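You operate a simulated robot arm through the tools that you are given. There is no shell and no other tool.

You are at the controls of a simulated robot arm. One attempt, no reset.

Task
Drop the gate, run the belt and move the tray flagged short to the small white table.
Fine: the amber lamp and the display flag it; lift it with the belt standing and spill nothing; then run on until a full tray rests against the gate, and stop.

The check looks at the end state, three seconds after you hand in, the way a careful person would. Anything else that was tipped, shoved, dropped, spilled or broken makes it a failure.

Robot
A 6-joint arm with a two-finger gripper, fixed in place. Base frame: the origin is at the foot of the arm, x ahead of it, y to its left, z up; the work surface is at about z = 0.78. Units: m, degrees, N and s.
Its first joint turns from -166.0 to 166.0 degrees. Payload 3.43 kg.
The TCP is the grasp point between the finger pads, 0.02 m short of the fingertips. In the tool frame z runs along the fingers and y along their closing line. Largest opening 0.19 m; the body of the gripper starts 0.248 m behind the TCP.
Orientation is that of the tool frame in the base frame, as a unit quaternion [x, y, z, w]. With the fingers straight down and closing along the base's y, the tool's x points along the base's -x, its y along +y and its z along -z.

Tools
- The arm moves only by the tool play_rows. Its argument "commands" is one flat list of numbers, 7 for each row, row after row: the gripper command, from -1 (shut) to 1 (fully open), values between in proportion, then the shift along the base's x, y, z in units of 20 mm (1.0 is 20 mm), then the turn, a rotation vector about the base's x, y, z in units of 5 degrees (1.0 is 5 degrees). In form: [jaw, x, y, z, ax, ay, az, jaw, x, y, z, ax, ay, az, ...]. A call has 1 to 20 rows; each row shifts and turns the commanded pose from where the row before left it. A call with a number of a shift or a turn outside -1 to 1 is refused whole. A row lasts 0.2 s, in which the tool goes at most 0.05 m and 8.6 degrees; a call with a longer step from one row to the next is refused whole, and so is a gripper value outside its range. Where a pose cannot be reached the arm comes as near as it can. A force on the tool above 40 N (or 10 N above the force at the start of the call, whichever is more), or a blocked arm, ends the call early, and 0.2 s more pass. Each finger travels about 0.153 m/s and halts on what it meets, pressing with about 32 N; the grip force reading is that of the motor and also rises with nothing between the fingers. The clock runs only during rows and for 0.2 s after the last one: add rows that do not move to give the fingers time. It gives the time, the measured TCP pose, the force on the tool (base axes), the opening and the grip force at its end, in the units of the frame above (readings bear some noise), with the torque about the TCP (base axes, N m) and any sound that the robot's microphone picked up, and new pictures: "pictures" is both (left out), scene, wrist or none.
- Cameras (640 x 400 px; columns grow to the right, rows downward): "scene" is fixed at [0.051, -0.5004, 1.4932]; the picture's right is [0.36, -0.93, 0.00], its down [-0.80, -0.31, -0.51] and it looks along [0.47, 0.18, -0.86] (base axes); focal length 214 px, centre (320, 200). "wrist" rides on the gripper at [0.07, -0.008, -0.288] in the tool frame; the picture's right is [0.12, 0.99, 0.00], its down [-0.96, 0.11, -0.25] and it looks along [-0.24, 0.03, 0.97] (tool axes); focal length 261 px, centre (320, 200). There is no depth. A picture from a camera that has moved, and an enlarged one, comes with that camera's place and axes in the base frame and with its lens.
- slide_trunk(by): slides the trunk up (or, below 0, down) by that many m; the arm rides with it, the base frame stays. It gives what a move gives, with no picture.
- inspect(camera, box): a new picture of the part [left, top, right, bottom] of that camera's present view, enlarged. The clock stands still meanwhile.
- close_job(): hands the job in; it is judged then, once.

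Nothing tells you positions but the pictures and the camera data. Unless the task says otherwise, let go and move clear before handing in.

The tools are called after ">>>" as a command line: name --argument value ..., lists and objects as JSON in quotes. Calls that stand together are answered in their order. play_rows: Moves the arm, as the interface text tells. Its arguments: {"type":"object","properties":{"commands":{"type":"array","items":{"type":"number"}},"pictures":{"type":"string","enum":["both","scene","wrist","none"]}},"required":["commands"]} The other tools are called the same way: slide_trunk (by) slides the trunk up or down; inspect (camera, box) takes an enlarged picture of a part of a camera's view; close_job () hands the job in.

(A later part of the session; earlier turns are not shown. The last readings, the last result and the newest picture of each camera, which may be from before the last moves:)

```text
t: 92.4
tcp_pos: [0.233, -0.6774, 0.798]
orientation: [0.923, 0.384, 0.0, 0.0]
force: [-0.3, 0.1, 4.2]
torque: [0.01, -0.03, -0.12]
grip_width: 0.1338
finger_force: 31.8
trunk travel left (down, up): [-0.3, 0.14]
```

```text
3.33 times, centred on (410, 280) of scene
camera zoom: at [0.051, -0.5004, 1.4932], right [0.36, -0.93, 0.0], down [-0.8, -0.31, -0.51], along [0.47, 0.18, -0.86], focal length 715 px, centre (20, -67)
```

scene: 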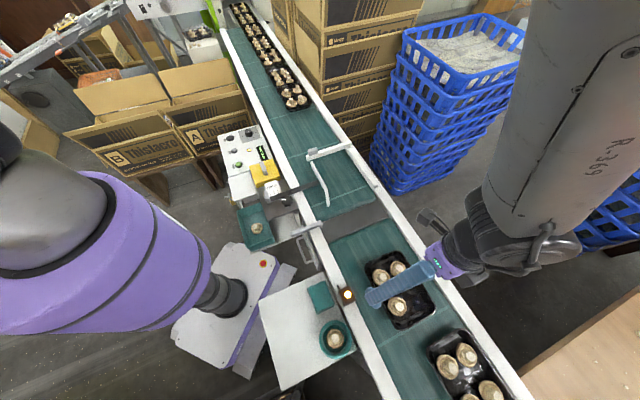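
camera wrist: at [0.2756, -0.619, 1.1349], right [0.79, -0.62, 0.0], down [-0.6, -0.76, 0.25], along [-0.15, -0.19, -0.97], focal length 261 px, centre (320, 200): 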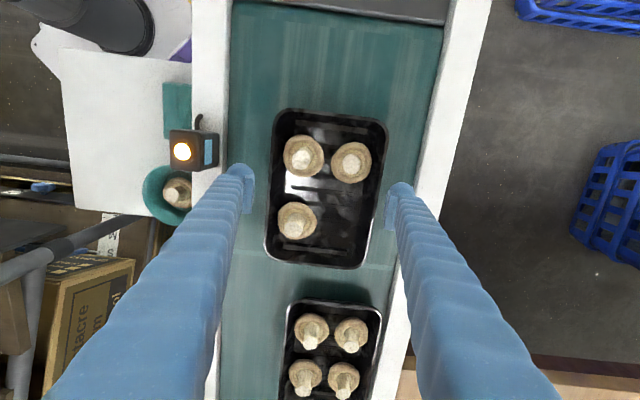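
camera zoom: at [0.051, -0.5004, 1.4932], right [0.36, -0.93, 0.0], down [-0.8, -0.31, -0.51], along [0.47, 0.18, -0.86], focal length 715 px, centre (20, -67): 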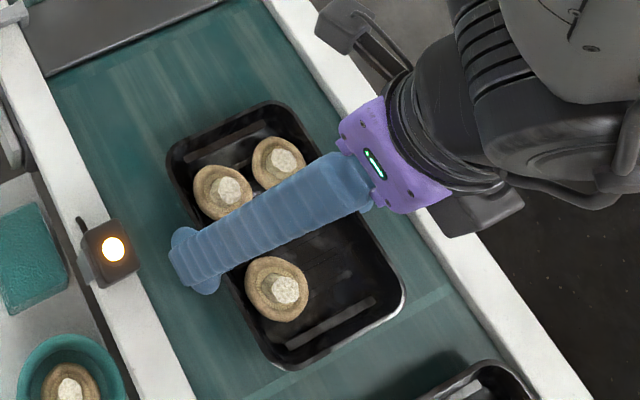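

It's gripped firmly at 134 mm. I'll test-lift by 2 cm.

>>> play_rows --commands '[0.3, 0, 0, 0.1, 0, 0, 0, 0.3, 0, 0, 0.15, 0, 0, 0, 0.3, 0, 0, 0.25, 0, 0, 0, 0.3, 0, 0, 0.25, 0, 0, 0, 0.3, 0, 0, 0.25, 0, 0, 0, 0.3, 0, 0, 0, 0, 0, 0]'

>>> inspect --camera "wrist" --box '[200, 60, 440, 300]'

>>> inspect --camera "scene" --box '[340, 220, 480, 340]'

```text
t: 93.8
tcp_pos: [0.2343, -0.678, 0.8156]
orientation: [0.924, 0.383, 0.0, 0.0]
force: [0.3, 0.0, -0.5]
torque: [-0.03, -0.04, -0.02]
grip_width: 0.1335
finger_force: 32.8
trunk travel left (down, up): [-0.3, 0.14]
camera wrist: at [0.278, -0.621, 1.105], right [0.79, -0.62, 0.0], down [-0.6, -0.76, 0.25], along [-0.15, -0.19, -0.97], focal length 261 px, centre (320, 200)
```

scene: 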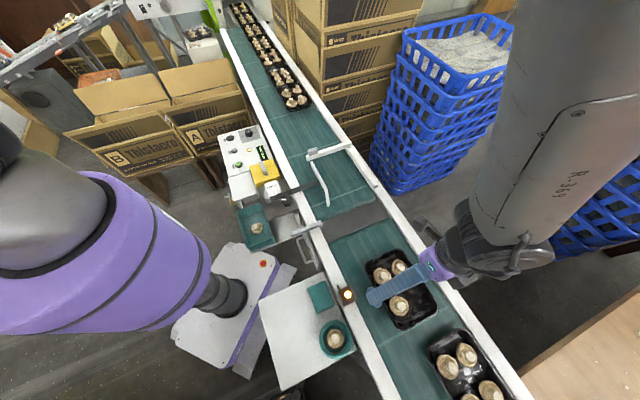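
wrist: 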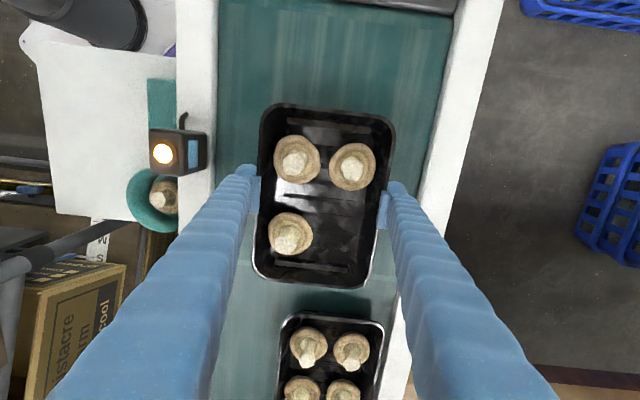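

```text
1.67 times, centred on (320, 180) of wrist
camera zoom: at [0.278, -0.621, 1.105], right [0.79, -0.62, 0.0], down [-0.6, -0.76, 0.25], along [-0.15, -0.19, -0.97], focal length 434 px, centre (320, 233)
```

zoom: 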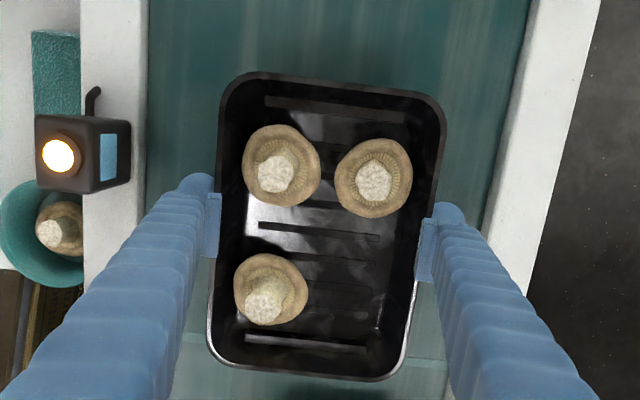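

```text
3.33 times, centred on (410, 280) of scene
camera zoom: at [0.051, -0.5004, 1.4932], right [0.36, -0.93, 0.0], down [-0.8, -0.31, -0.51], along [0.47, 0.18, -0.86], focal length 715 px, centre (20, -67)
```

zoom: 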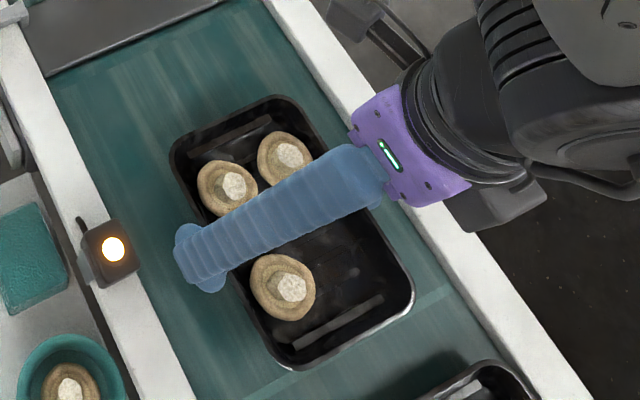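

It's held level with nothing disturbed. I'll lift smoothly to about z=0.95.

>>> play_rows --commands '[0.3, 0, 0, 0.3, 0, 0, 0, 0.3, 0, 0, 0.5, 0, 0, 0, 0.3, 0, 0, 0.6, 0, 0, 0, 0.3, 0, 0, 0.7, 0, 0, 0, 0.3, 0, 0, 0.7, 0, 0, 0, 0.3, 0, 0, 0.7, 0, 0, 0, 0.3, 0, 0, 0.7, 0, 0, 0, 0.3, 0, 0, 0.7, 0, 0, 0, 0.3, 0, 0, 0.7, 0, 0, 0, 0.3, 0, 0, 0.6, 0, 0, 0, 0.3, 0, 0, 0.4, 0, 0, 0, 0.3, 0, 0, 0.2, 0, 0, 0, 0.3, 0, 0, 0, 0, 0, 0]'

```text
t: 96.6
tcp_pos: [0.2333, -0.6795, 0.9516]
orientation: [0.924, 0.384, 0.0, 0.0]
force: [0.4, 0.4, -1.9]
torque: [0.02, 0.02, -0.02]
grip_width: 0.133
finger_force: 32.5
trunk travel left (down, up): [-0.3, 0.14]
camera wrist: at [0.2783, -0.6232, 1.2408], right [0.79, -0.62, 0.0], down [-0.6, -0.76, 0.25], along [-0.15, -0.19, -0.97], focal length 261 px, centre (320, 200)
```

scene: 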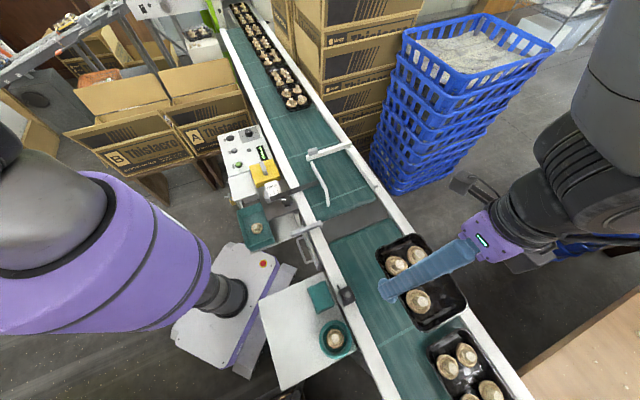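
wrist: 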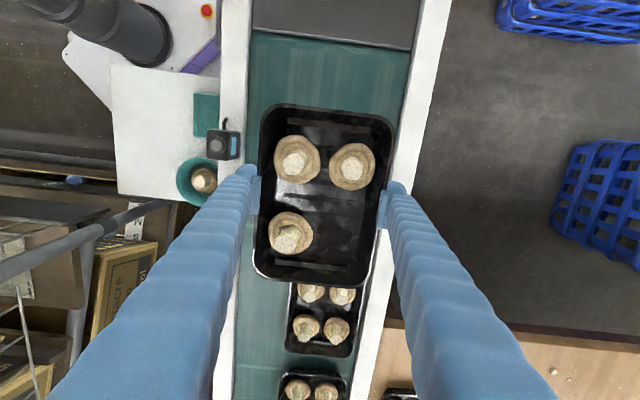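

Lamp is off and the tray is level. I'll carry it smoothly towards the small white table.

>>> play_rows --commands '[0.3, -0.2, 0.22, 0, 0, 0, 0, 0.3, -0.37, 0.4, 0, 0, 0, 0, 0.3, -0.55, 0.6, 0, 0, 0, 0, 0.3, -0.65, 0.7, 0, 0, 0, 0, 0.3, -0.65, 0.7, 0, 0, 0, 0, 0.3, -0.65, 0.7, 0, 0, 0, 0, 0.3, -0.65, 0.7, 0, 0, 0, 0, 0.3, -0.65, 0.7, 0, 0, 0, 0, 0.3, -0.65, 0.7, 0, 0, 0, 0, 0.3, -0.65, 0.7, 0, 0, 0, 0, 0.3, -0.65, 0.7, 0, 0, 0, 0, 0.3, -0.65, 0.7, 0, 0, 0, 0, 0.3, -0.65, 0.7, 0, 0, 0, 0, 0.3, -0.65, 0.7, 0, 0, 0, 0, 0.3, -0.5, 0.54, 0, 0, 0, 0, 0.3, -0.35, 0.4, 0, 0, 0, 0, 0.3, -0.2, 0.22, 0, 0, 0, 0, 0.3, 0, 0, 0, 0, 0, 0]'

```text
t: 100.4
tcp_pos: [0.0471, -0.4762, 0.9516]
orientation: [0.924, 0.383, 0.0, 0.0]
force: [0.2, 0.0, -0.1]
torque: [-0.02, 0.01, 0.01]
grip_width: 0.1326
finger_force: 31.9
trunk travel left (down, up): [-0.3, 0.14]
camera wrist: at [0.0909, -0.4207, 1.2406], right [0.79, -0.62, 0.0], down [-0.6, -0.76, 0.25], along [-0.15, -0.19, -0.97], focal length 261 px, centre (320, 200)
```

scene: 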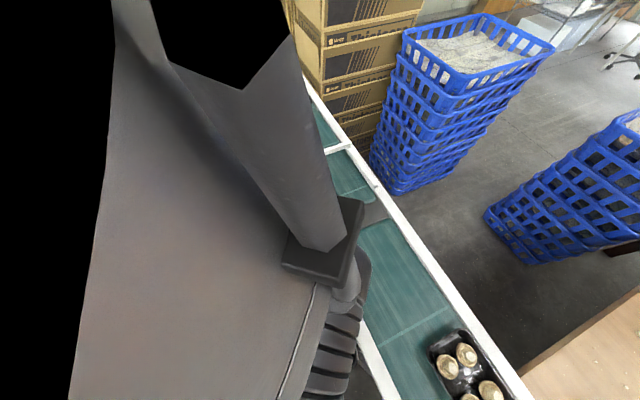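
wrist: 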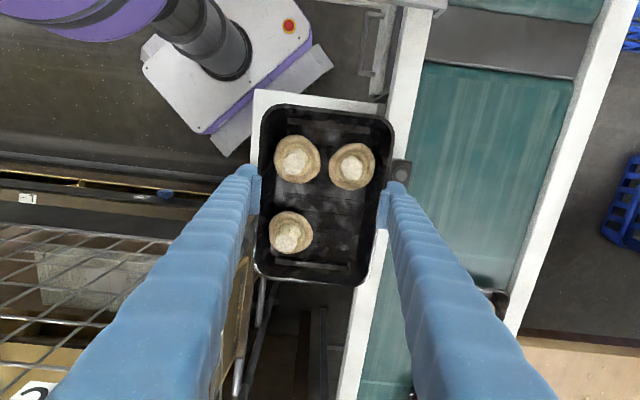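

The arm hides the table from the scene camera, but the wrist camera shows its edge. I'll move inward the last ~7 cm over the free strip.

>>> play_rows --commands '[0.3, -0.2, 0.2, 0, 0, 0, 0, 0.3, -0.4, 0.4, 0, 0, 0, 0, 0.3, -0.5, 0.5, 0, 0, 0, 0, 0.3, -0.5, 0.5, 0, 0, 0, 0, 0.3, -0.45, 0.46, 0, 0, 0, 0, 0.3, -0.25, 0.26, 0, 0, 0, 0, 0.3, -0.1, 0.1, 0, 0, 0, 0, 0.3, 0, 0, 0, 0, 0, 0]'

>>> inspect --camera "wrist" --box '[220, 60, 440, 300]'

```text
t: 102.2
tcp_pos: [-0.0001, -0.4296, 0.9529]
orientation: [0.923, 0.384, 0.0, 0.0]
force: [-0.4, -0.3, -0.4]
torque: [-0.02, -0.01, -0.01]
grip_width: 0.1326
finger_force: 32.4
trunk travel left (down, up): [-0.3, 0.14]
camera wrist: at [0.0435, -0.3724, 1.2414], right [0.79, -0.62, 0.0], down [-0.6, -0.76, 0.25], along [-0.15, -0.19, -0.97], focal length 261 px, centre (320, 200)
```

scene: 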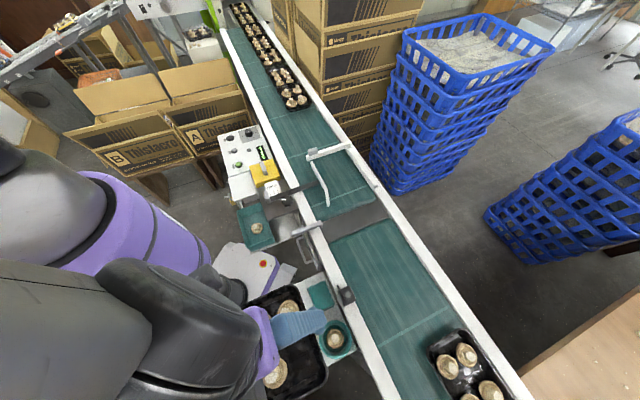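
wrist: 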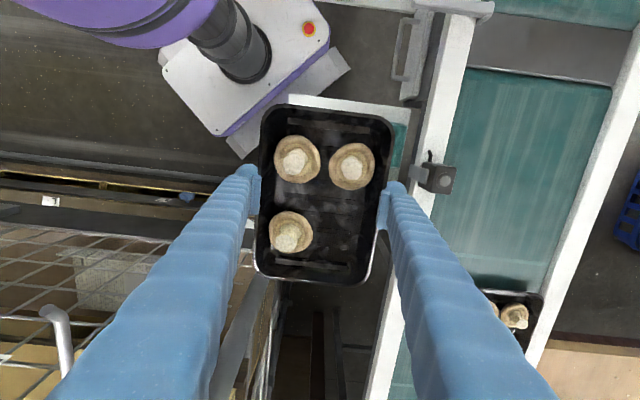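

```text
1.67 times, centred on (330, 180) of wrist
camera zoom: at [0.0435, -0.3724, 1.2414], right [0.79, -0.62, 0.0], down [-0.6, -0.76, 0.25], along [-0.15, -0.19, -0.97], focal length 434 px, centre (303, 233)
```

zoom: 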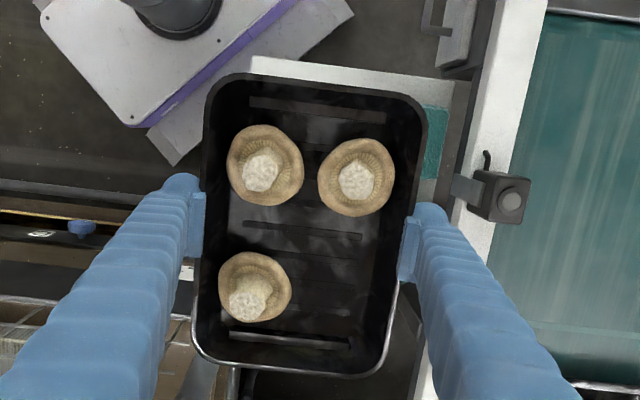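

The tray is over the strip; I'll nudge it 1 cm further inward and start lowering, watching the clearance to the bowl and sponge.

>>> play_rows --commands '[0.3, -0.15, 0.15, -0.2, 0, 0, 0, 0.3, -0.2, 0.205, -0.4, 0, 0, 0, 0.3, 0, 0, -0.6, 0, 0, 0, 0.3, 0, 0, -0.7, 0, 0, 0, 0.3, 0, 0, -0.7, 0, 0, 0, 0.3, 0, 0, -0.7, 0, 0, 0, 0.3, 0, 0, -0.6, 0, 0, 0, 0.3, 0, 0, -0.4, 0, 0, 0, 0.3, 0, 0, -0.2, 0, 0, 0, 0.3, 0, 0, 0, 0, 0, 0]'

>>> inspect --camera "scene" --box '[240, 260, 380, 400]'

>>> inspect --camera "wrist" --box '[220, 60, 440, 300]'

```text
t: 104.4
tcp_pos: [-0.0072, -0.4206, 0.8627]
orientation: [0.924, 0.383, 0.0, 0.0]
force: [-0.1, 0.6, -0.8]
torque: [0.02, 0.02, -0.03]
grip_width: 0.1332
finger_force: 32.0
trunk travel left (down, up): [-0.3, 0.14]
camera wrist: at [0.0369, -0.3646, 1.1505], right [0.79, -0.62, 0.0], down [-0.6, -0.76, 0.25], along [-0.15, -0.19, -0.97], focal length 261 px, centre (320, 200)
```

scene: 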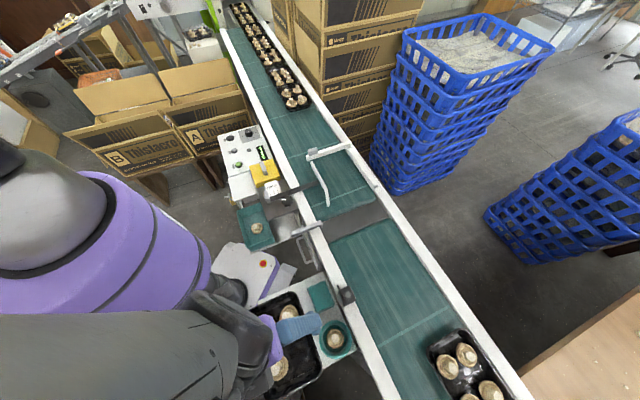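
wrist: 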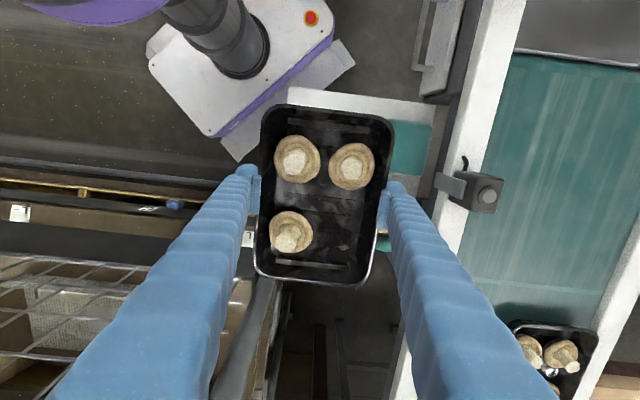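

```text
2.86 times, centred on (310, 330) of scene
camera zoom: at [0.051, -0.5004, 1.4932], right [0.36, -0.93, 0.0], down [-0.8, -0.31, -0.51], along [0.47, 0.18, -0.86], focal length 613 px, centre (349, -171)
```

zoom: 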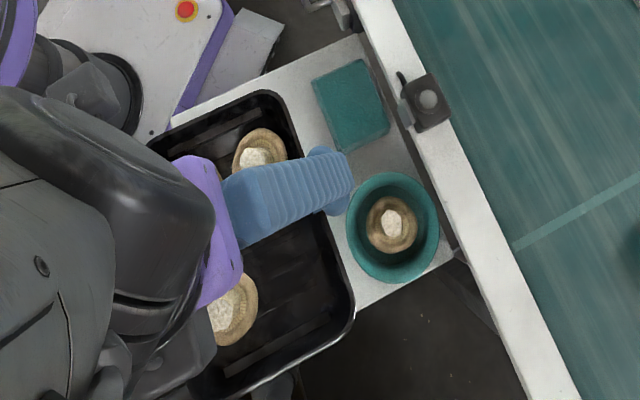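

```text
1.67 times, centred on (330, 180) of wrist
camera zoom: at [0.0369, -0.3646, 1.1505], right [0.79, -0.62, 0.0], down [-0.6, -0.76, 0.25], along [-0.15, -0.19, -0.97], focal length 434 px, centre (303, 233)
```

zoom: 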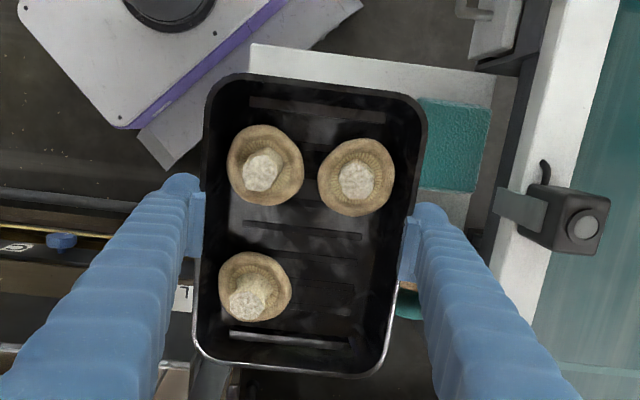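

The clearance to the bowl would be about 7 mm; I'll try another 4 mm inward and keep lowering gently.

>>> play_rows --commands '[0.3, -0.1, 0.1, 0, 0, 0, 0, 0.3, -0.1, 0.1, 0, 0, 0, 0, 0.3, 0, 0, -0.3, 0, 0, 0, 0.3, 0, 0, -0.5, 0, 0, 0, 0.3, 0, 0, -0.6, 0, 0, 0, 0.3, 0, 0, -0.6, 0, 0, 0, 0.3, 0, 0, -0.6, 0, 0, 0, 0.3, 0, 0, -0.4, 0, 0, 0, 0.3, 0, 0, -0.2, 0, 0, 0, 0.3, 0, 0, 0, 0, 0, 0]'

>>> inspect --camera "scene" --box '[240, 260, 380, 400]'

>>> inspect --camera "wrist" --box '[220, 60, 440, 300]'

```text
t: 106.6
tcp_pos: [-0.0132, -0.418, 0.7988]
orientation: [0.923, 0.384, 0.0, 0.0]
force: [0.2, 0.9, -1.0]
torque: [0.03, -0.01, 0.04]
grip_width: 0.1334
finger_force: 32.3
trunk travel left (down, up): [-0.3, 0.14]
camera wrist: at [0.0308, -0.3608, 1.0874], right [0.79, -0.62, 0.0], down [-0.6, -0.76, 0.25], along [-0.15, -0.19, -0.97], focal length 261 px, centre (320, 200)
```

scene: 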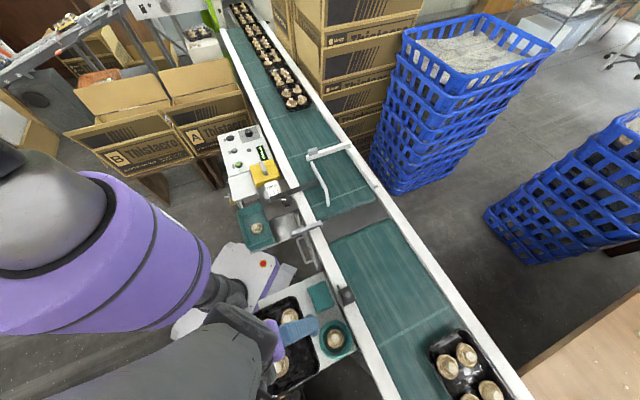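
wrist: 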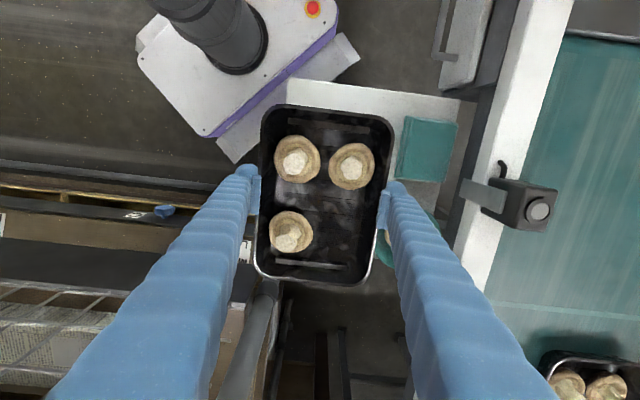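

```text
2.86 times, centred on (310, 330) of scene
camera zoom: at [0.051, -0.5004, 1.4932], right [0.36, -0.93, 0.0], down [-0.8, -0.31, -0.51], along [0.47, 0.18, -0.86], focal length 613 px, centre (349, -171)
```

zoom: 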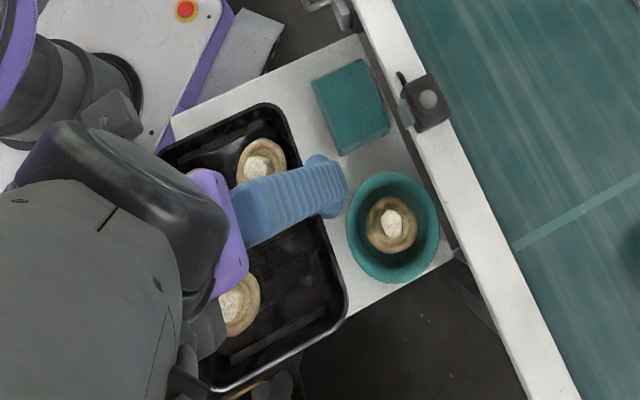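

```text
1.67 times, centred on (330, 180) of wrist
camera zoom: at [0.0308, -0.3608, 1.0874], right [0.79, -0.62, 0.0], down [-0.6, -0.76, 0.25], along [-0.15, -0.19, -0.97], focal length 434 px, centre (303, 233)
```

zoom: 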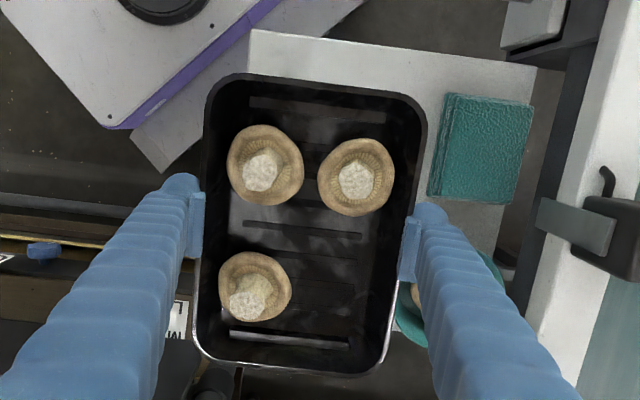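

The position looks good: the tray base is on the table, clear of the sponge and bowl. I'll lower in small steps until contact.

>>> play_rows --commands '[0.3, 0.1, -0.1, -0.2, 0, 0, 0, 0.3, 0, 0, -0.3, 0, 0, 0, 0.3, 0, 0, -0.3, 0, 0, 0, 0.3, 0, 0, -0.3, 0, 0, 0, 0.3, 0, 0, -0.2, 0, 0, 0, 0.3, 0, 0, 0, 0, 0, 0]'

>>> inspect --camera "scene" --box '[240, 260, 380, 400]'

>>> inspect --camera "wrist" --box '[220, 60, 440, 300]'

```text
t: 108.0
tcp_pos: [-0.0107, -0.4207, 0.772]
orientation: [0.924, 0.383, 0.0, -0.001]
force: [0.6, -0.4, -0.5]
torque: [0.0, -0.02, 0.0]
grip_width: 0.1336
finger_force: 31.5
trunk travel left (down, up): [-0.3, 0.14]
camera wrist: at [0.0342, -0.3636, 1.0609], right [0.79, -0.62, 0.0], down [-0.6, -0.76, 0.25], along [-0.15, -0.19, -0.97], focal length 261 px, centre (320, 200)
```

scene: 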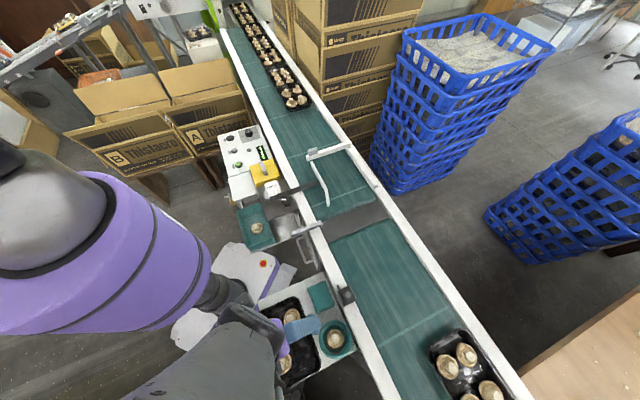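
wrist: 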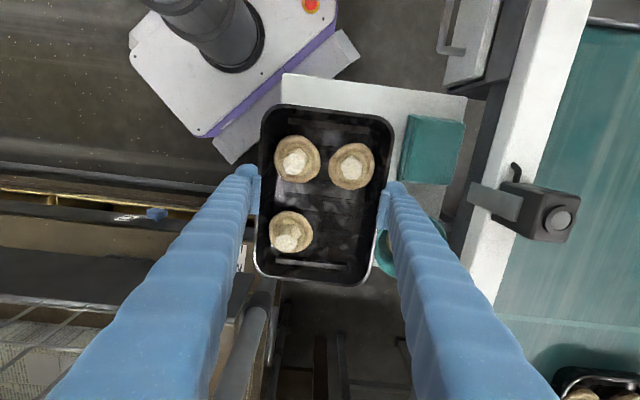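

```text
2.86 times, centred on (310, 330) of scene
camera zoom: at [0.051, -0.5004, 1.4932], right [0.36, -0.93, 0.0], down [-0.8, -0.31, -0.51], along [0.47, 0.18, -0.86], focal length 613 px, centre (349, -171)
```

zoom: 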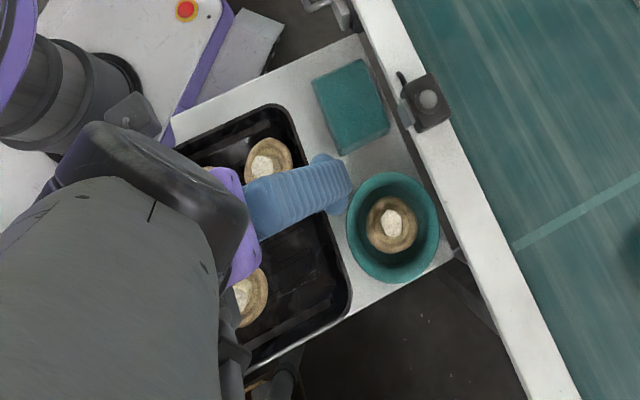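

```text
1.67 times, centred on (330, 180) of wrist
camera zoom: at [0.0342, -0.3636, 1.0609], right [0.79, -0.62, 0.0], down [-0.6, -0.76, 0.25], along [-0.15, -0.19, -0.97], focal length 434 px, centre (303, 233)
```

zoom: 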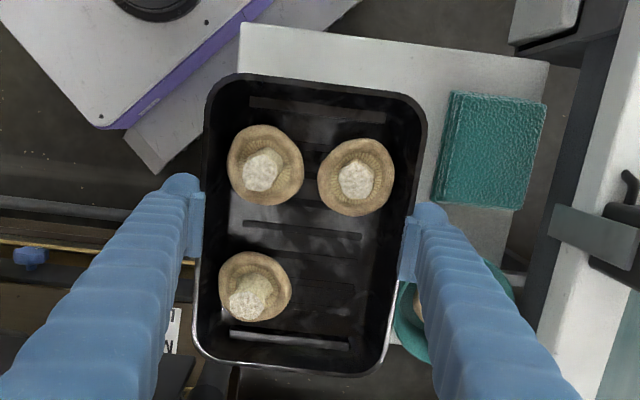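

>>> play_rows --commands '[0.3, 0.14, 0.14, 0, 0, 0, 0, 0.3, 0, 0, -0.2, 0, 0, 0, 0.3, 0, 0, -0.2, 0, 0, 0, 0.3, 0, 0, -0.15, 0, 0, 0, 0.3, 0, 0, 0, 0, 0, 0]' --pictures "none"

>>> inspect --camera "scene" --box '[270, 280, 370, 380]'

>>> inspect --camera "wrist" --box '[220, 60, 440, 300]'

```text
t: 109.2
tcp_pos: [-0.0065, -0.4189, 0.7616]
orientation: [0.924, 0.383, 0.0, -0.001]
force: [0.1, -0.3, -0.7]
torque: [0.0, 0.0, -0.02]
grip_width: 0.1333
finger_force: 32.6
trunk travel left (down, up): [-0.3, 0.14]
```

```text
4.00 times, centred on (320, 330) of scene
camera zoom: at [0.051, -0.5004, 1.4932], right [0.36, -0.93, 0.0], down [-0.8, -0.31, -0.51], along [0.47, 0.18, -0.86], focal length 858 px, centre (320, -320)
```

zoom: 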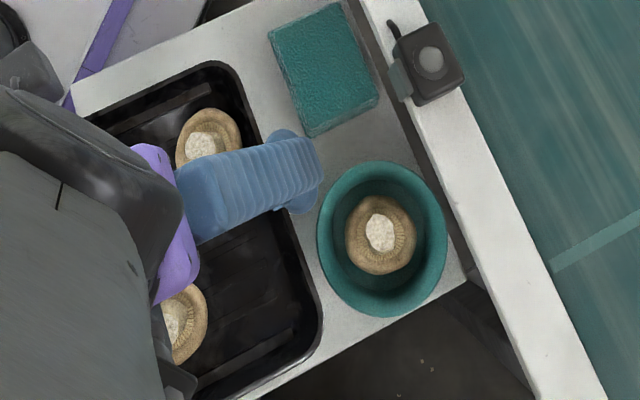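

```text
1.67 times, centred on (330, 180) of wrist
camera zoom: at [0.0378, -0.3611, 1.0504], right [0.79, -0.62, 0.0], down [-0.6, -0.76, 0.25], along [-0.15, -0.19, -0.97], focal length 434 px, centre (303, 233)
```

zoom: 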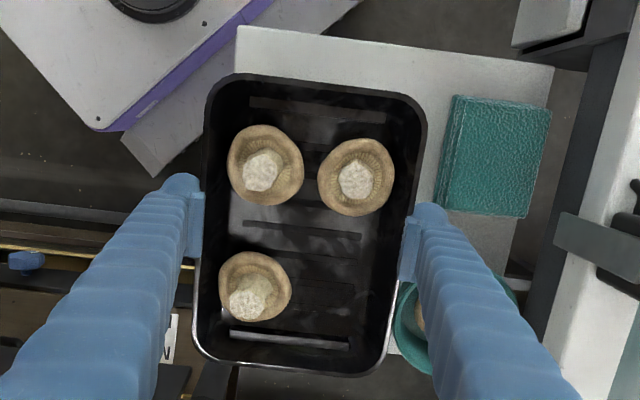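

>>> play_rows --commands '[0.3, 0, 0, -0.15, 0, 0, 0, 0.3, 0, 0, -0.15, 0, 0, 0, 0.3, 0, 0, -0.1, 0, 0, 0, 0.3, 0, 0, 0, 0, 0, 0]' --pictures "none"

```text
t: 110.2
tcp_pos: [-0.0068, -0.4171, 0.7514]
orientation: [0.924, 0.383, 0.0, 0.001]
force: [-0.7, -0.4, 0.2]
torque: [-0.02, -0.06, 0.0]
grip_width: 0.1336
finger_force: 32.3
trunk travel left (down, up): [-0.3, 0.14]
```

>>> play_rows --commands '[0.3, 0, 0, -0.1, 0, 0, 0, 0.3, 0, 0, -0.1, 0, 0, 0, 0.3, 0, 0, 0, 0, 0, 0]' --pictures "none"

>>> inspect --camera "scene" --box '[270, 280, 370, 380]'

>>> inspect --camera "wrist" --box '[220, 60, 440, 300]'

```text
t: 111.0
tcp_pos: [-0.0058, -0.4176, 0.7486]
orientation: [0.923, 0.384, 0.0, -0.001]
force: [-0.4, -0.5, -1.5]
torque: [0.02, 0.0, -0.03]
grip_width: 0.1335
finger_force: 32.0
trunk travel left (down, up): [-0.3, 0.14]
```

```text
4.00 times, centred on (320, 330) of scene
camera zoom: at [0.051, -0.5004, 1.4932], right [0.36, -0.93, 0.0], down [-0.8, -0.31, -0.51], along [0.47, 0.18, -0.86], focal length 858 px, centre (320, -320)
```

zoom: 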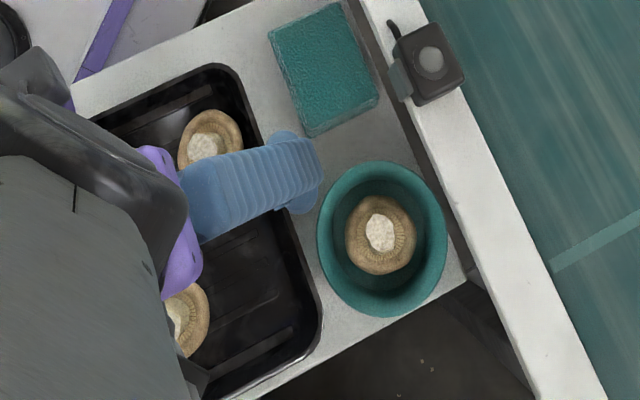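

```text
1.67 times, centred on (330, 180) of wrist
camera zoom: at [0.0376, -0.3612, 1.038], right [0.79, -0.62, 0.0], down [-0.6, -0.76, 0.25], along [-0.15, -0.19, -0.97], focal length 434 px, centre (303, 233)
```

zoom: 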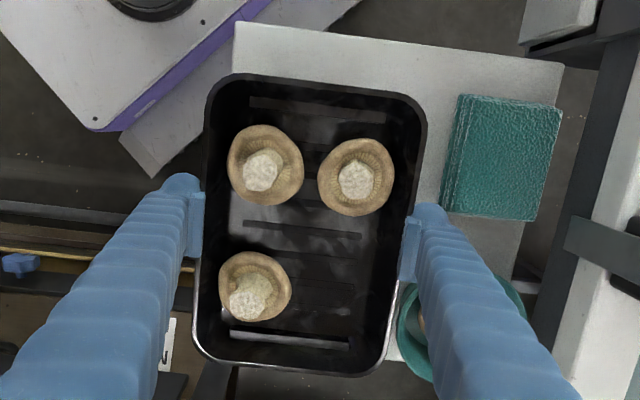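

>>> play_rows --commands '[0.3, 0, 0, -0.12, 0, 0, 0, 0.3, 0, 0, -0.12, 0, 0, 0, 0.3, 0, 0, -0.12, 0, 0, 0, 0.3, 0, 0, 0, 0, 0, 0]' --pictures "none"

```text
t: 112.0
tcp_pos: [-0.0061, -0.4167, 0.7419]
orientation: [0.924, 0.383, 0.0, 0.0]
force: [-0.1, -0.6, -0.6]
torque: [-0.04, -0.01, 0.03]
grip_width: 0.1334
finger_force: 31.9
trunk travel left (down, up): [-0.3, 0.14]
```

>>> play_rows --commands '[0.3, 0, 0, -0.12, 0, 0, 0, 0.3, 0, 0, -0.12, 0, 0, 0, 0.3, 0, 0, -0.12, 0, 0, 0, 0.3, 0, 0, 0, 0, 0, 0]' --pictures "none"

>>> inspect --camera "scene" --box '[270, 280, 370, 380]'

>>> inspect --camera "wrist" --box '[220, 60, 440, 300]'

```text
t: 113.0
tcp_pos: [-0.0068, -0.4171, 0.7359]
orientation: [0.923, 0.384, 0.001, 0.0]
force: [0.4, 0.5, -0.7]
torque: [-0.01, -0.01, 0.0]
grip_width: 0.1333
finger_force: 31.7
trunk travel left (down, up): [-0.3, 0.14]
```

```text
4.00 times, centred on (320, 330) of scene
camera zoom: at [0.051, -0.5004, 1.4932], right [0.36, -0.93, 0.0], down [-0.8, -0.31, -0.51], along [0.47, 0.18, -0.86], focal length 858 px, centre (320, -320)
```

zoom: 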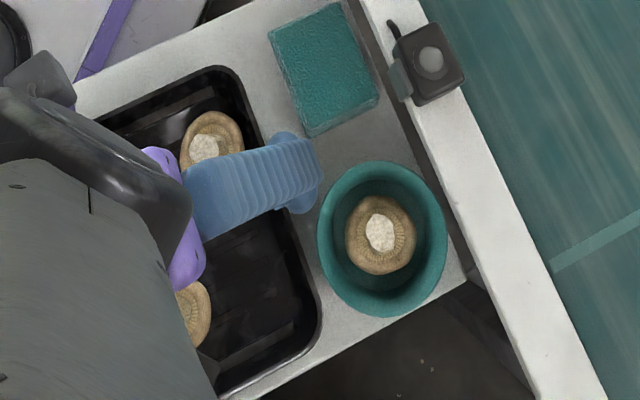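

```text
1.67 times, centred on (330, 180) of wrist
camera zoom: at [0.0374, -0.3608, 1.0235], right [0.79, -0.62, 0.0], down [-0.6, -0.76, 0.25], along [-0.15, -0.19, -0.97], focal length 434 px, centre (303, 233)
```

zoom: 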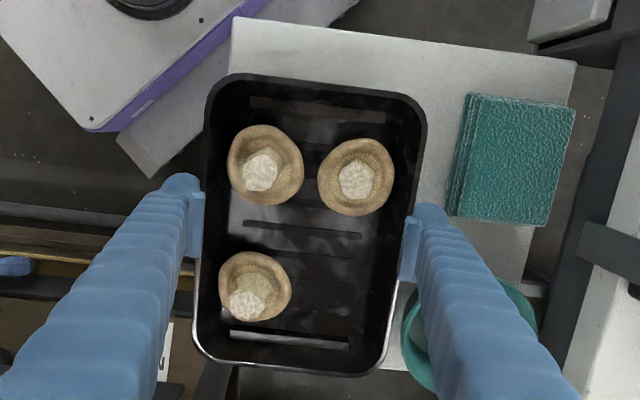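

The image scaling puts the table top near z≈0.695, so contact is just a bit lower.

>>> play_rows --commands '[0.3, 0, 0, -0.12, 0, 0, 0, 0.3, 0, 0, -0.12, 0, 0, 0, 0.3, 0, 0, 0, 0, 0, 0]' --pictures "none"

>>> play_rows --commands '[0.3, 0, 0, -0.12, 0, 0, 0, 0.3, 0, 0, -0.12, 0, 0, 0, 0.3, 0, 0, 0, 0, 0, 0]' --pictures "none"

```text
t: 113.8
tcp_pos: [-0.0069, -0.4166, 0.731]
orientation: [0.924, 0.383, 0.0, 0.0]
force: [-1.1, 0.1, -0.1]
torque: [-0.03, 0.02, -0.02]
grip_width: 0.1339
finger_force: 32.1
trunk travel left (down, up): [-0.3, 0.14]
```

```text
t: 114.6
tcp_pos: [-0.0056, -0.4165, 0.7255]
orientation: [0.924, 0.383, 0.0, 0.0]
force: [-0.1, -0.5, -1.0]
torque: [0.02, -0.01, 0.01]
grip_width: 0.1336
finger_force: 32.1
trunk travel left (down, up): [-0.3, 0.14]
```

>>> play_rows --commands '[0.3, 0, 0, -0.12, 0, 0, 0, 0.3, 0, 0, -0.12, 0, 0, 0, 0.3, 0, 0, 0, 0, 0, 0]' --pictures "none"

>>> inspect --camera "scene" --box '[270, 280, 370, 380]'

>>> inspect --camera "wrist" --box '[220, 60, 440, 300]'

```text
t: 115.4
tcp_pos: [-0.0072, -0.4174, 0.7229]
orientation: [0.924, 0.383, -0.001, 0.001]
force: [-1.0, -2.8, 37.1]
torque: [0.47, -0.5, -0.05]
grip_width: 0.1329
finger_force: 32.3
trunk travel left (down, up): [-0.3, 0.14]
```

```text
4.00 times, centred on (320, 330) of scene
camera zoom: at [0.051, -0.5004, 1.4932], right [0.36, -0.93, 0.0], down [-0.8, -0.31, -0.51], along [0.47, 0.18, -0.86], focal length 858 px, centre (320, -320)
```

zoom: 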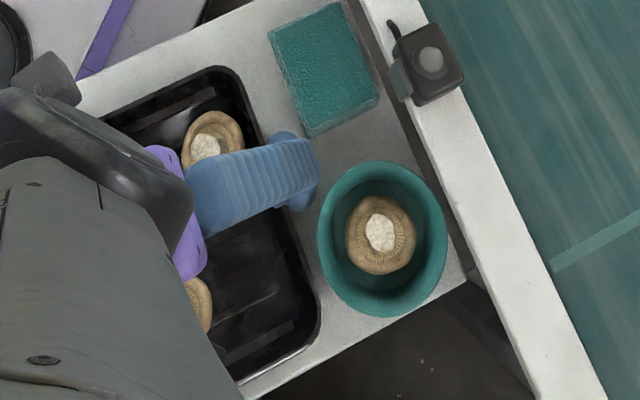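

```text
1.67 times, centred on (330, 180) of wrist
camera zoom: at [0.0382, -0.3596, 1.0103], right [0.79, -0.62, 0.0], down [-0.6, -0.76, 0.25], along [-0.15, -0.2, -0.97], focal length 434 px, centre (303, 233)
```

zoom: 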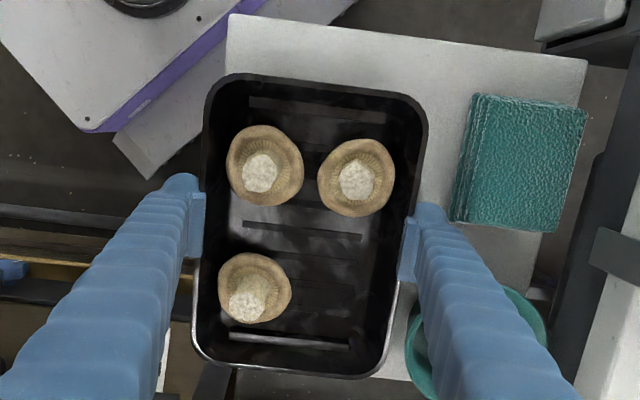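

The tray has touched down on the table. I'll ease the pressure, then open the jaws slightly.

>>> play_rows --commands '[0.3, 0, 0, 0.08, 0, 0, 0, 0.3, 0, 0, 0, 0, 0, 0]' --pictures "none"

```text
t: 116.0
tcp_pos: [-0.0061, -0.4165, 0.7218]
orientation: [0.924, 0.383, 0.001, 0.0]
force: [-0.4, -1.9, 2.7]
torque: [-0.17, 0.03, 0.01]
grip_width: 0.1323
finger_force: 32.0
trunk travel left (down, up): [-0.3, 0.14]
```

>>> play_rows --commands '[0.42, 0, 0, 0, 0, 0, 0, 0.45, 0, 0, 0, 0, 0, 0, 0.48, 0, 0, 0, 0, 0, 0, 0.5, 0, 0, 0, 0, 0, 0, 0.5, 0, 0, 0, 0, 0, 0]' --pictures "none"

>>> inspect --camera "scene" --box '[270, 280, 370, 380]'

>>> inspect --camera "wrist" --box '[220, 60, 440, 300]'

```text
t: 117.2
tcp_pos: [-0.0059, -0.4173, 0.7223]
orientation: [0.923, 0.384, 0.0, 0.0]
force: [0.1, -1.0, 0.2]
torque: [0.01, 0.0, 0.02]
grip_width: 0.1425
finger_force: 0.1
trunk travel left (down, up): [-0.3, 0.14]
```

```text
4.00 times, centred on (320, 330) of scene
camera zoom: at [0.051, -0.5004, 1.4932], right [0.36, -0.93, 0.0], down [-0.8, -0.31, -0.51], along [0.47, 0.18, -0.86], focal length 858 px, centre (320, -320)
```

zoom: 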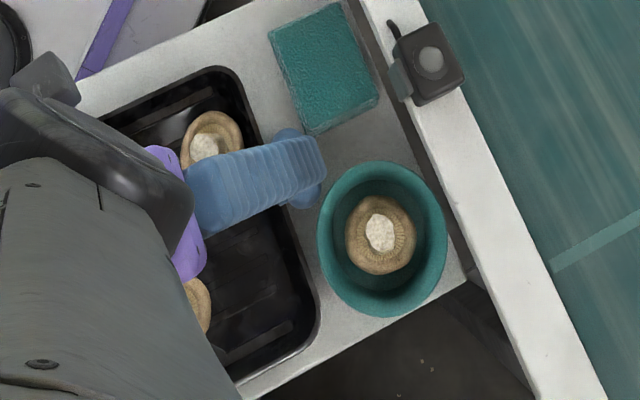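

```text
1.67 times, centred on (330, 180) of wrist
camera zoom: at [0.038, -0.3595, 1.0114], right [0.79, -0.62, 0.0], down [-0.6, -0.76, 0.25], along [-0.15, -0.19, -0.97], focal length 434 px, centre (303, 233)
```

zoom: 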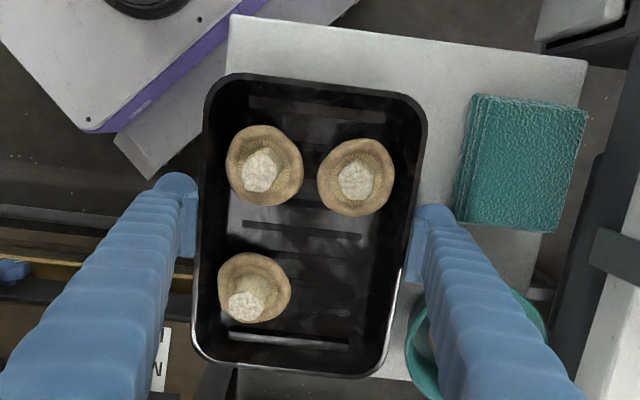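

The jaws are open. I'll centre by 1.5 mm and lift slowly, checking that the tray stays.

>>> play_rows --commands '[0.5, 0.05, -0.05, 0, 0, 0, 0, 0.5, 0, 0, 0.1, 0, 0, 0, 0.5, 0, 0, 0.2, 0, 0, 0, 0.5, 0, 0, 0.3, 0, 0, 0, 0.5, 0, 0, 0.4, 0, 0, 0, 0.5, 0, 0, 0.5, 0, 0, 0, 0.5, 0, 0, 0, 0, 0, 0]' --pictures "none"

>>> inspect --camera "scene" --box '[270, 280, 370, 380]'

>>> inspect --camera "wrist" --box '[220, 60, 440, 300]'

```text
t: 118.8
tcp_pos: [-0.0057, -0.4172, 0.7527]
orientation: [0.923, 0.384, 0.0, 0.0]
force: [-0.1, -0.1, 0.0]
torque: [0.02, -0.01, 0.0]
grip_width: 0.1423
finger_force: 0.1
trunk travel left (down, up): [-0.3, 0.14]
```

```text
4.00 times, centred on (320, 330) of scene
camera zoom: at [0.051, -0.5004, 1.4932], right [0.36, -0.93, 0.0], down [-0.8, -0.31, -0.51], along [0.47, 0.18, -0.86], focal length 858 px, centre (320, -320)
```

zoom: 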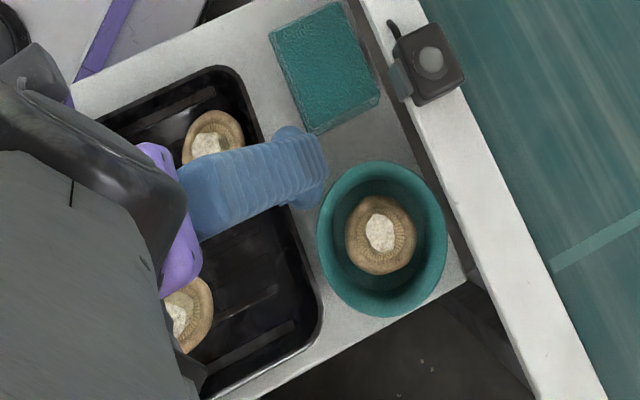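

```text
1.67 times, centred on (330, 180) of wrist
camera zoom: at [0.0385, -0.3609, 1.0411], right [0.79, -0.62, 0.0], down [-0.6, -0.76, 0.25], along [-0.15, -0.19, -0.97], focal length 434 px, centre (303, 233)
```

zoom: 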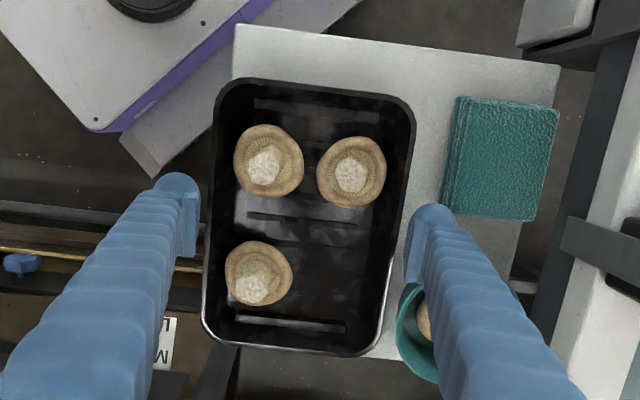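

The tray stays on the table with its three mushrooms, and I'm clear of it. I'll rise fully and check the result before returning to the panel.

>>> play_rows --commands '[0.5, 0, 0, 0.5, 0, 0, 0, 0.5, 0, 0, 1, 0, 0, 0, 0.5, 0, 0, 1, 0, 0, 0, 0.5, 0, 0, 1, 0, 0, 0, 0.5, 0, 0, 1, 0, 0, 0, 0.5, 0, 0, 1, 0, 0, 0, 0.5, 0, 0, 1, 0, 0, 0, 0.5, 0, 0, 1, 0, 0, 0, 0.5, 0, 0, 1, 0, 0, 0, 0.5, 0, 0, 1, 0, 0, 0, 0.5, 0, 0, 1, 0, 0, 0, 0.5, 0, 0, 1, 0, 0, 0, 0.5, 0, 0, 1, 0, 0, 0, 0.5, 0.5, 0, 1, 0, 0, 0, 0.5, 1, -0.3, 1, 0, 0, 0, 0.5, 1, -0.3, 0.5, 0, 0, 0, 0.5, 1, -0.3, 0, 0, 0, 0, 0.5, 1, -0.3, 0, 0, 0, 0, 0.5, 1, -0.3, 0, 0, 0, 0, 0.5, 1, -0.3, 0, 0, 0, 0]'

>>> inspect --camera "wrist" --box '[120, 40, 340, 300]'

```text
t: 123.0
tcp_pos: [0.1256, -0.4559, 1.0541]
orientation: [0.923, 0.384, -0.001, 0.0]
force: [0.3, 1.1, 0.2]
torque: [-0.03, 0.05, 0.02]
grip_width: 0.1423
finger_force: 0.1
trunk travel left (down, up): [-0.3, 0.14]
camera wrist: at [0.17, -0.3992, 1.3422], right [0.79, -0.62, 0.0], down [-0.6, -0.76, 0.25], along [-0.15, -0.19, -0.97], focal length 261 px, centre (320, 200)
```

scene: 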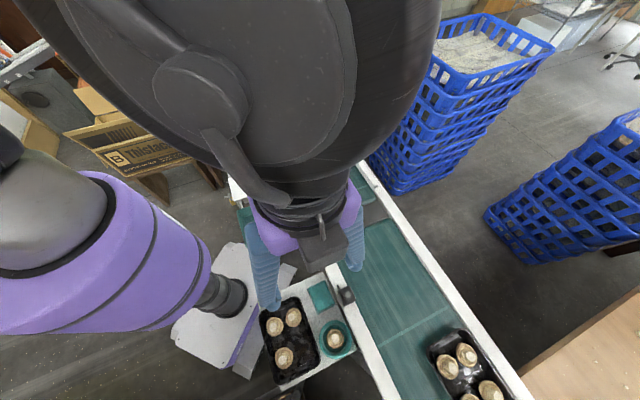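
wrist: 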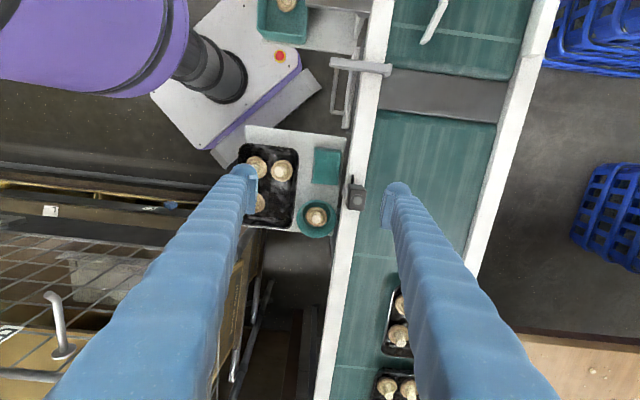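

```text
1.54 times, centred on (230, 170) of wrist
camera zoom: at [0.17, -0.3992, 1.3422], right [0.79, -0.62, 0.0], down [-0.6, -0.76, 0.25], along [-0.15, -0.19, -0.97], focal length 401 px, centre (458, 246)
```

zoom: 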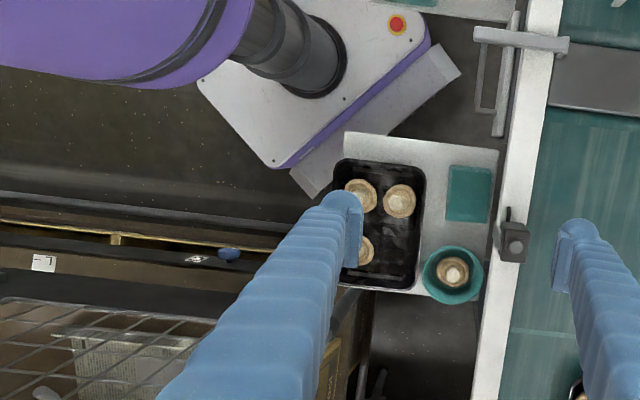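

The table looks right: the tray is flat, and the bowl and sponge are untouched. Now back to the panel, turning the tool and closing the fingers.

>>> play_rows --commands '[0.5, 1, 0.45, 0, 0, 0, 1, 0.3, 1, 0.45, 0, 0, 0, 1, 0, 1, 0.45, 0, 0, 0, 1, -0.5, 1, 0.45, 0, 0, 0, 1, -1, 1, 0.45, 0, 0, 0, 1, -1, 1, 0.45, 0, 0, 0, 1, -1, 1, 0.45, 0, 0, 0, 1, -1, 1, 0.45, 0, 0, 0, 1, -1, 1, 0.45, 0, 0, 0, 1, -1, 1, 0.45, 0, 0, 0, 1, -1, 1, 0.45, 0, 0, 0, 1, -1, 1, 0.45, 0, 0, 0, 1, -1, 1, 0.45, 0, 0, 0, 1, -1, 1, 0.45, 0, 0, 0, 1, -1, 0.42, 0.96, 0, 0, 0, 1, -1, 0.42, 0.96, 0, 0, 0, 1, -1, 0.42, 0.96, 0, 0, 0, 1, -1, 0.42, 0.96, 0, 0, 0, 1]' --pictures "none"

>>> play_rows --commands '[-1, 0.42, 0.96, 0, 0, 0, 0, -1, 0.42, 0.96, 0, 0, 0, 0, -1, 0.42, 0.96, 0, 0, 0, 0, -1, 0.42, 0.96, 0, 0, 0, 0, -1, 0.42, 0.96, 0, 0, 0, 0, -1, 0.42, 0.96, 0, 0, 0, 0, -1, 0.42, 0.96, 0, 0, 0, 0, -1, 0.42, 0.96, 0, 0, 0, 0, -1, 0.1, 0.98, 0, 0, 0, 0, -1, 0.1, 0.98, 0, 0, 0, 0, -1, 0.1, 0.98, -0.5, 0, 0, 0, -1, 0.1, 0.98, -0.5, 0, 0, 0, -1, 0.1, 0.98, -0.5, 0, 0, 0, -1, 0.1, 0.98, -0.5, 0, 0, 0, -1, 0.1, 0.98, -0.5, 0, 0, 0, -1, 0.1, 0.98, -0.5, 0, 0, 0, -1, 0.1, 0.98, -0.5, 0, 0, 0, -1, 0.1, 0.98, -0.5, 0, 0, 0, -1, 0, 0, 0, 0, 0, 0]'

```text
t: 126.8
tcp_pos: [0.4395, -0.2498, 1.0511]
orientation: [0.381, 0.924, 0.0, 0.0]
force: [1.2, 0.7, 0.5]
torque: [-0.07, 0.01, -0.01]
grip_width: 0.0001
finger_force: 31.8
trunk travel left (down, up): [-0.3, 0.14]
```

```text
t: 130.8
tcp_pos: [0.5244, 0.0998, 0.9724]
orientation: [0.383, 0.924, 0.0, 0.0]
force: [0.8, 0.4, 0.3]
torque: [-0.05, 0.02, -0.02]
grip_width: 0.0
finger_force: 31.7
trunk travel left (down, up): [-0.3, 0.14]
camera wrist: at [0.468, 0.1439, 1.2616], right [0.62, 0.79, 0.0], down [0.76, -0.6, 0.25], along [0.19, -0.15, -0.97], focal length 261 px, centre (320, 200)
```

scene: 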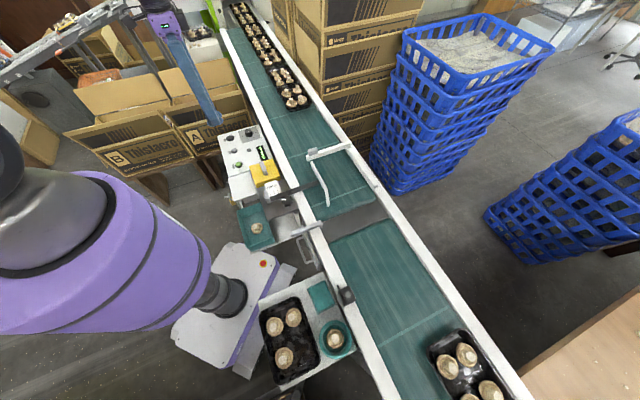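
wrist: 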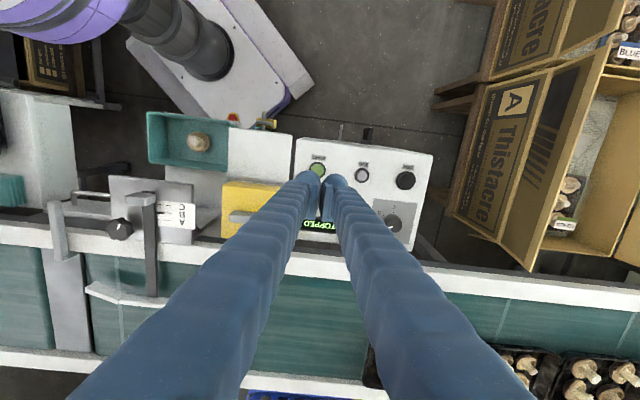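

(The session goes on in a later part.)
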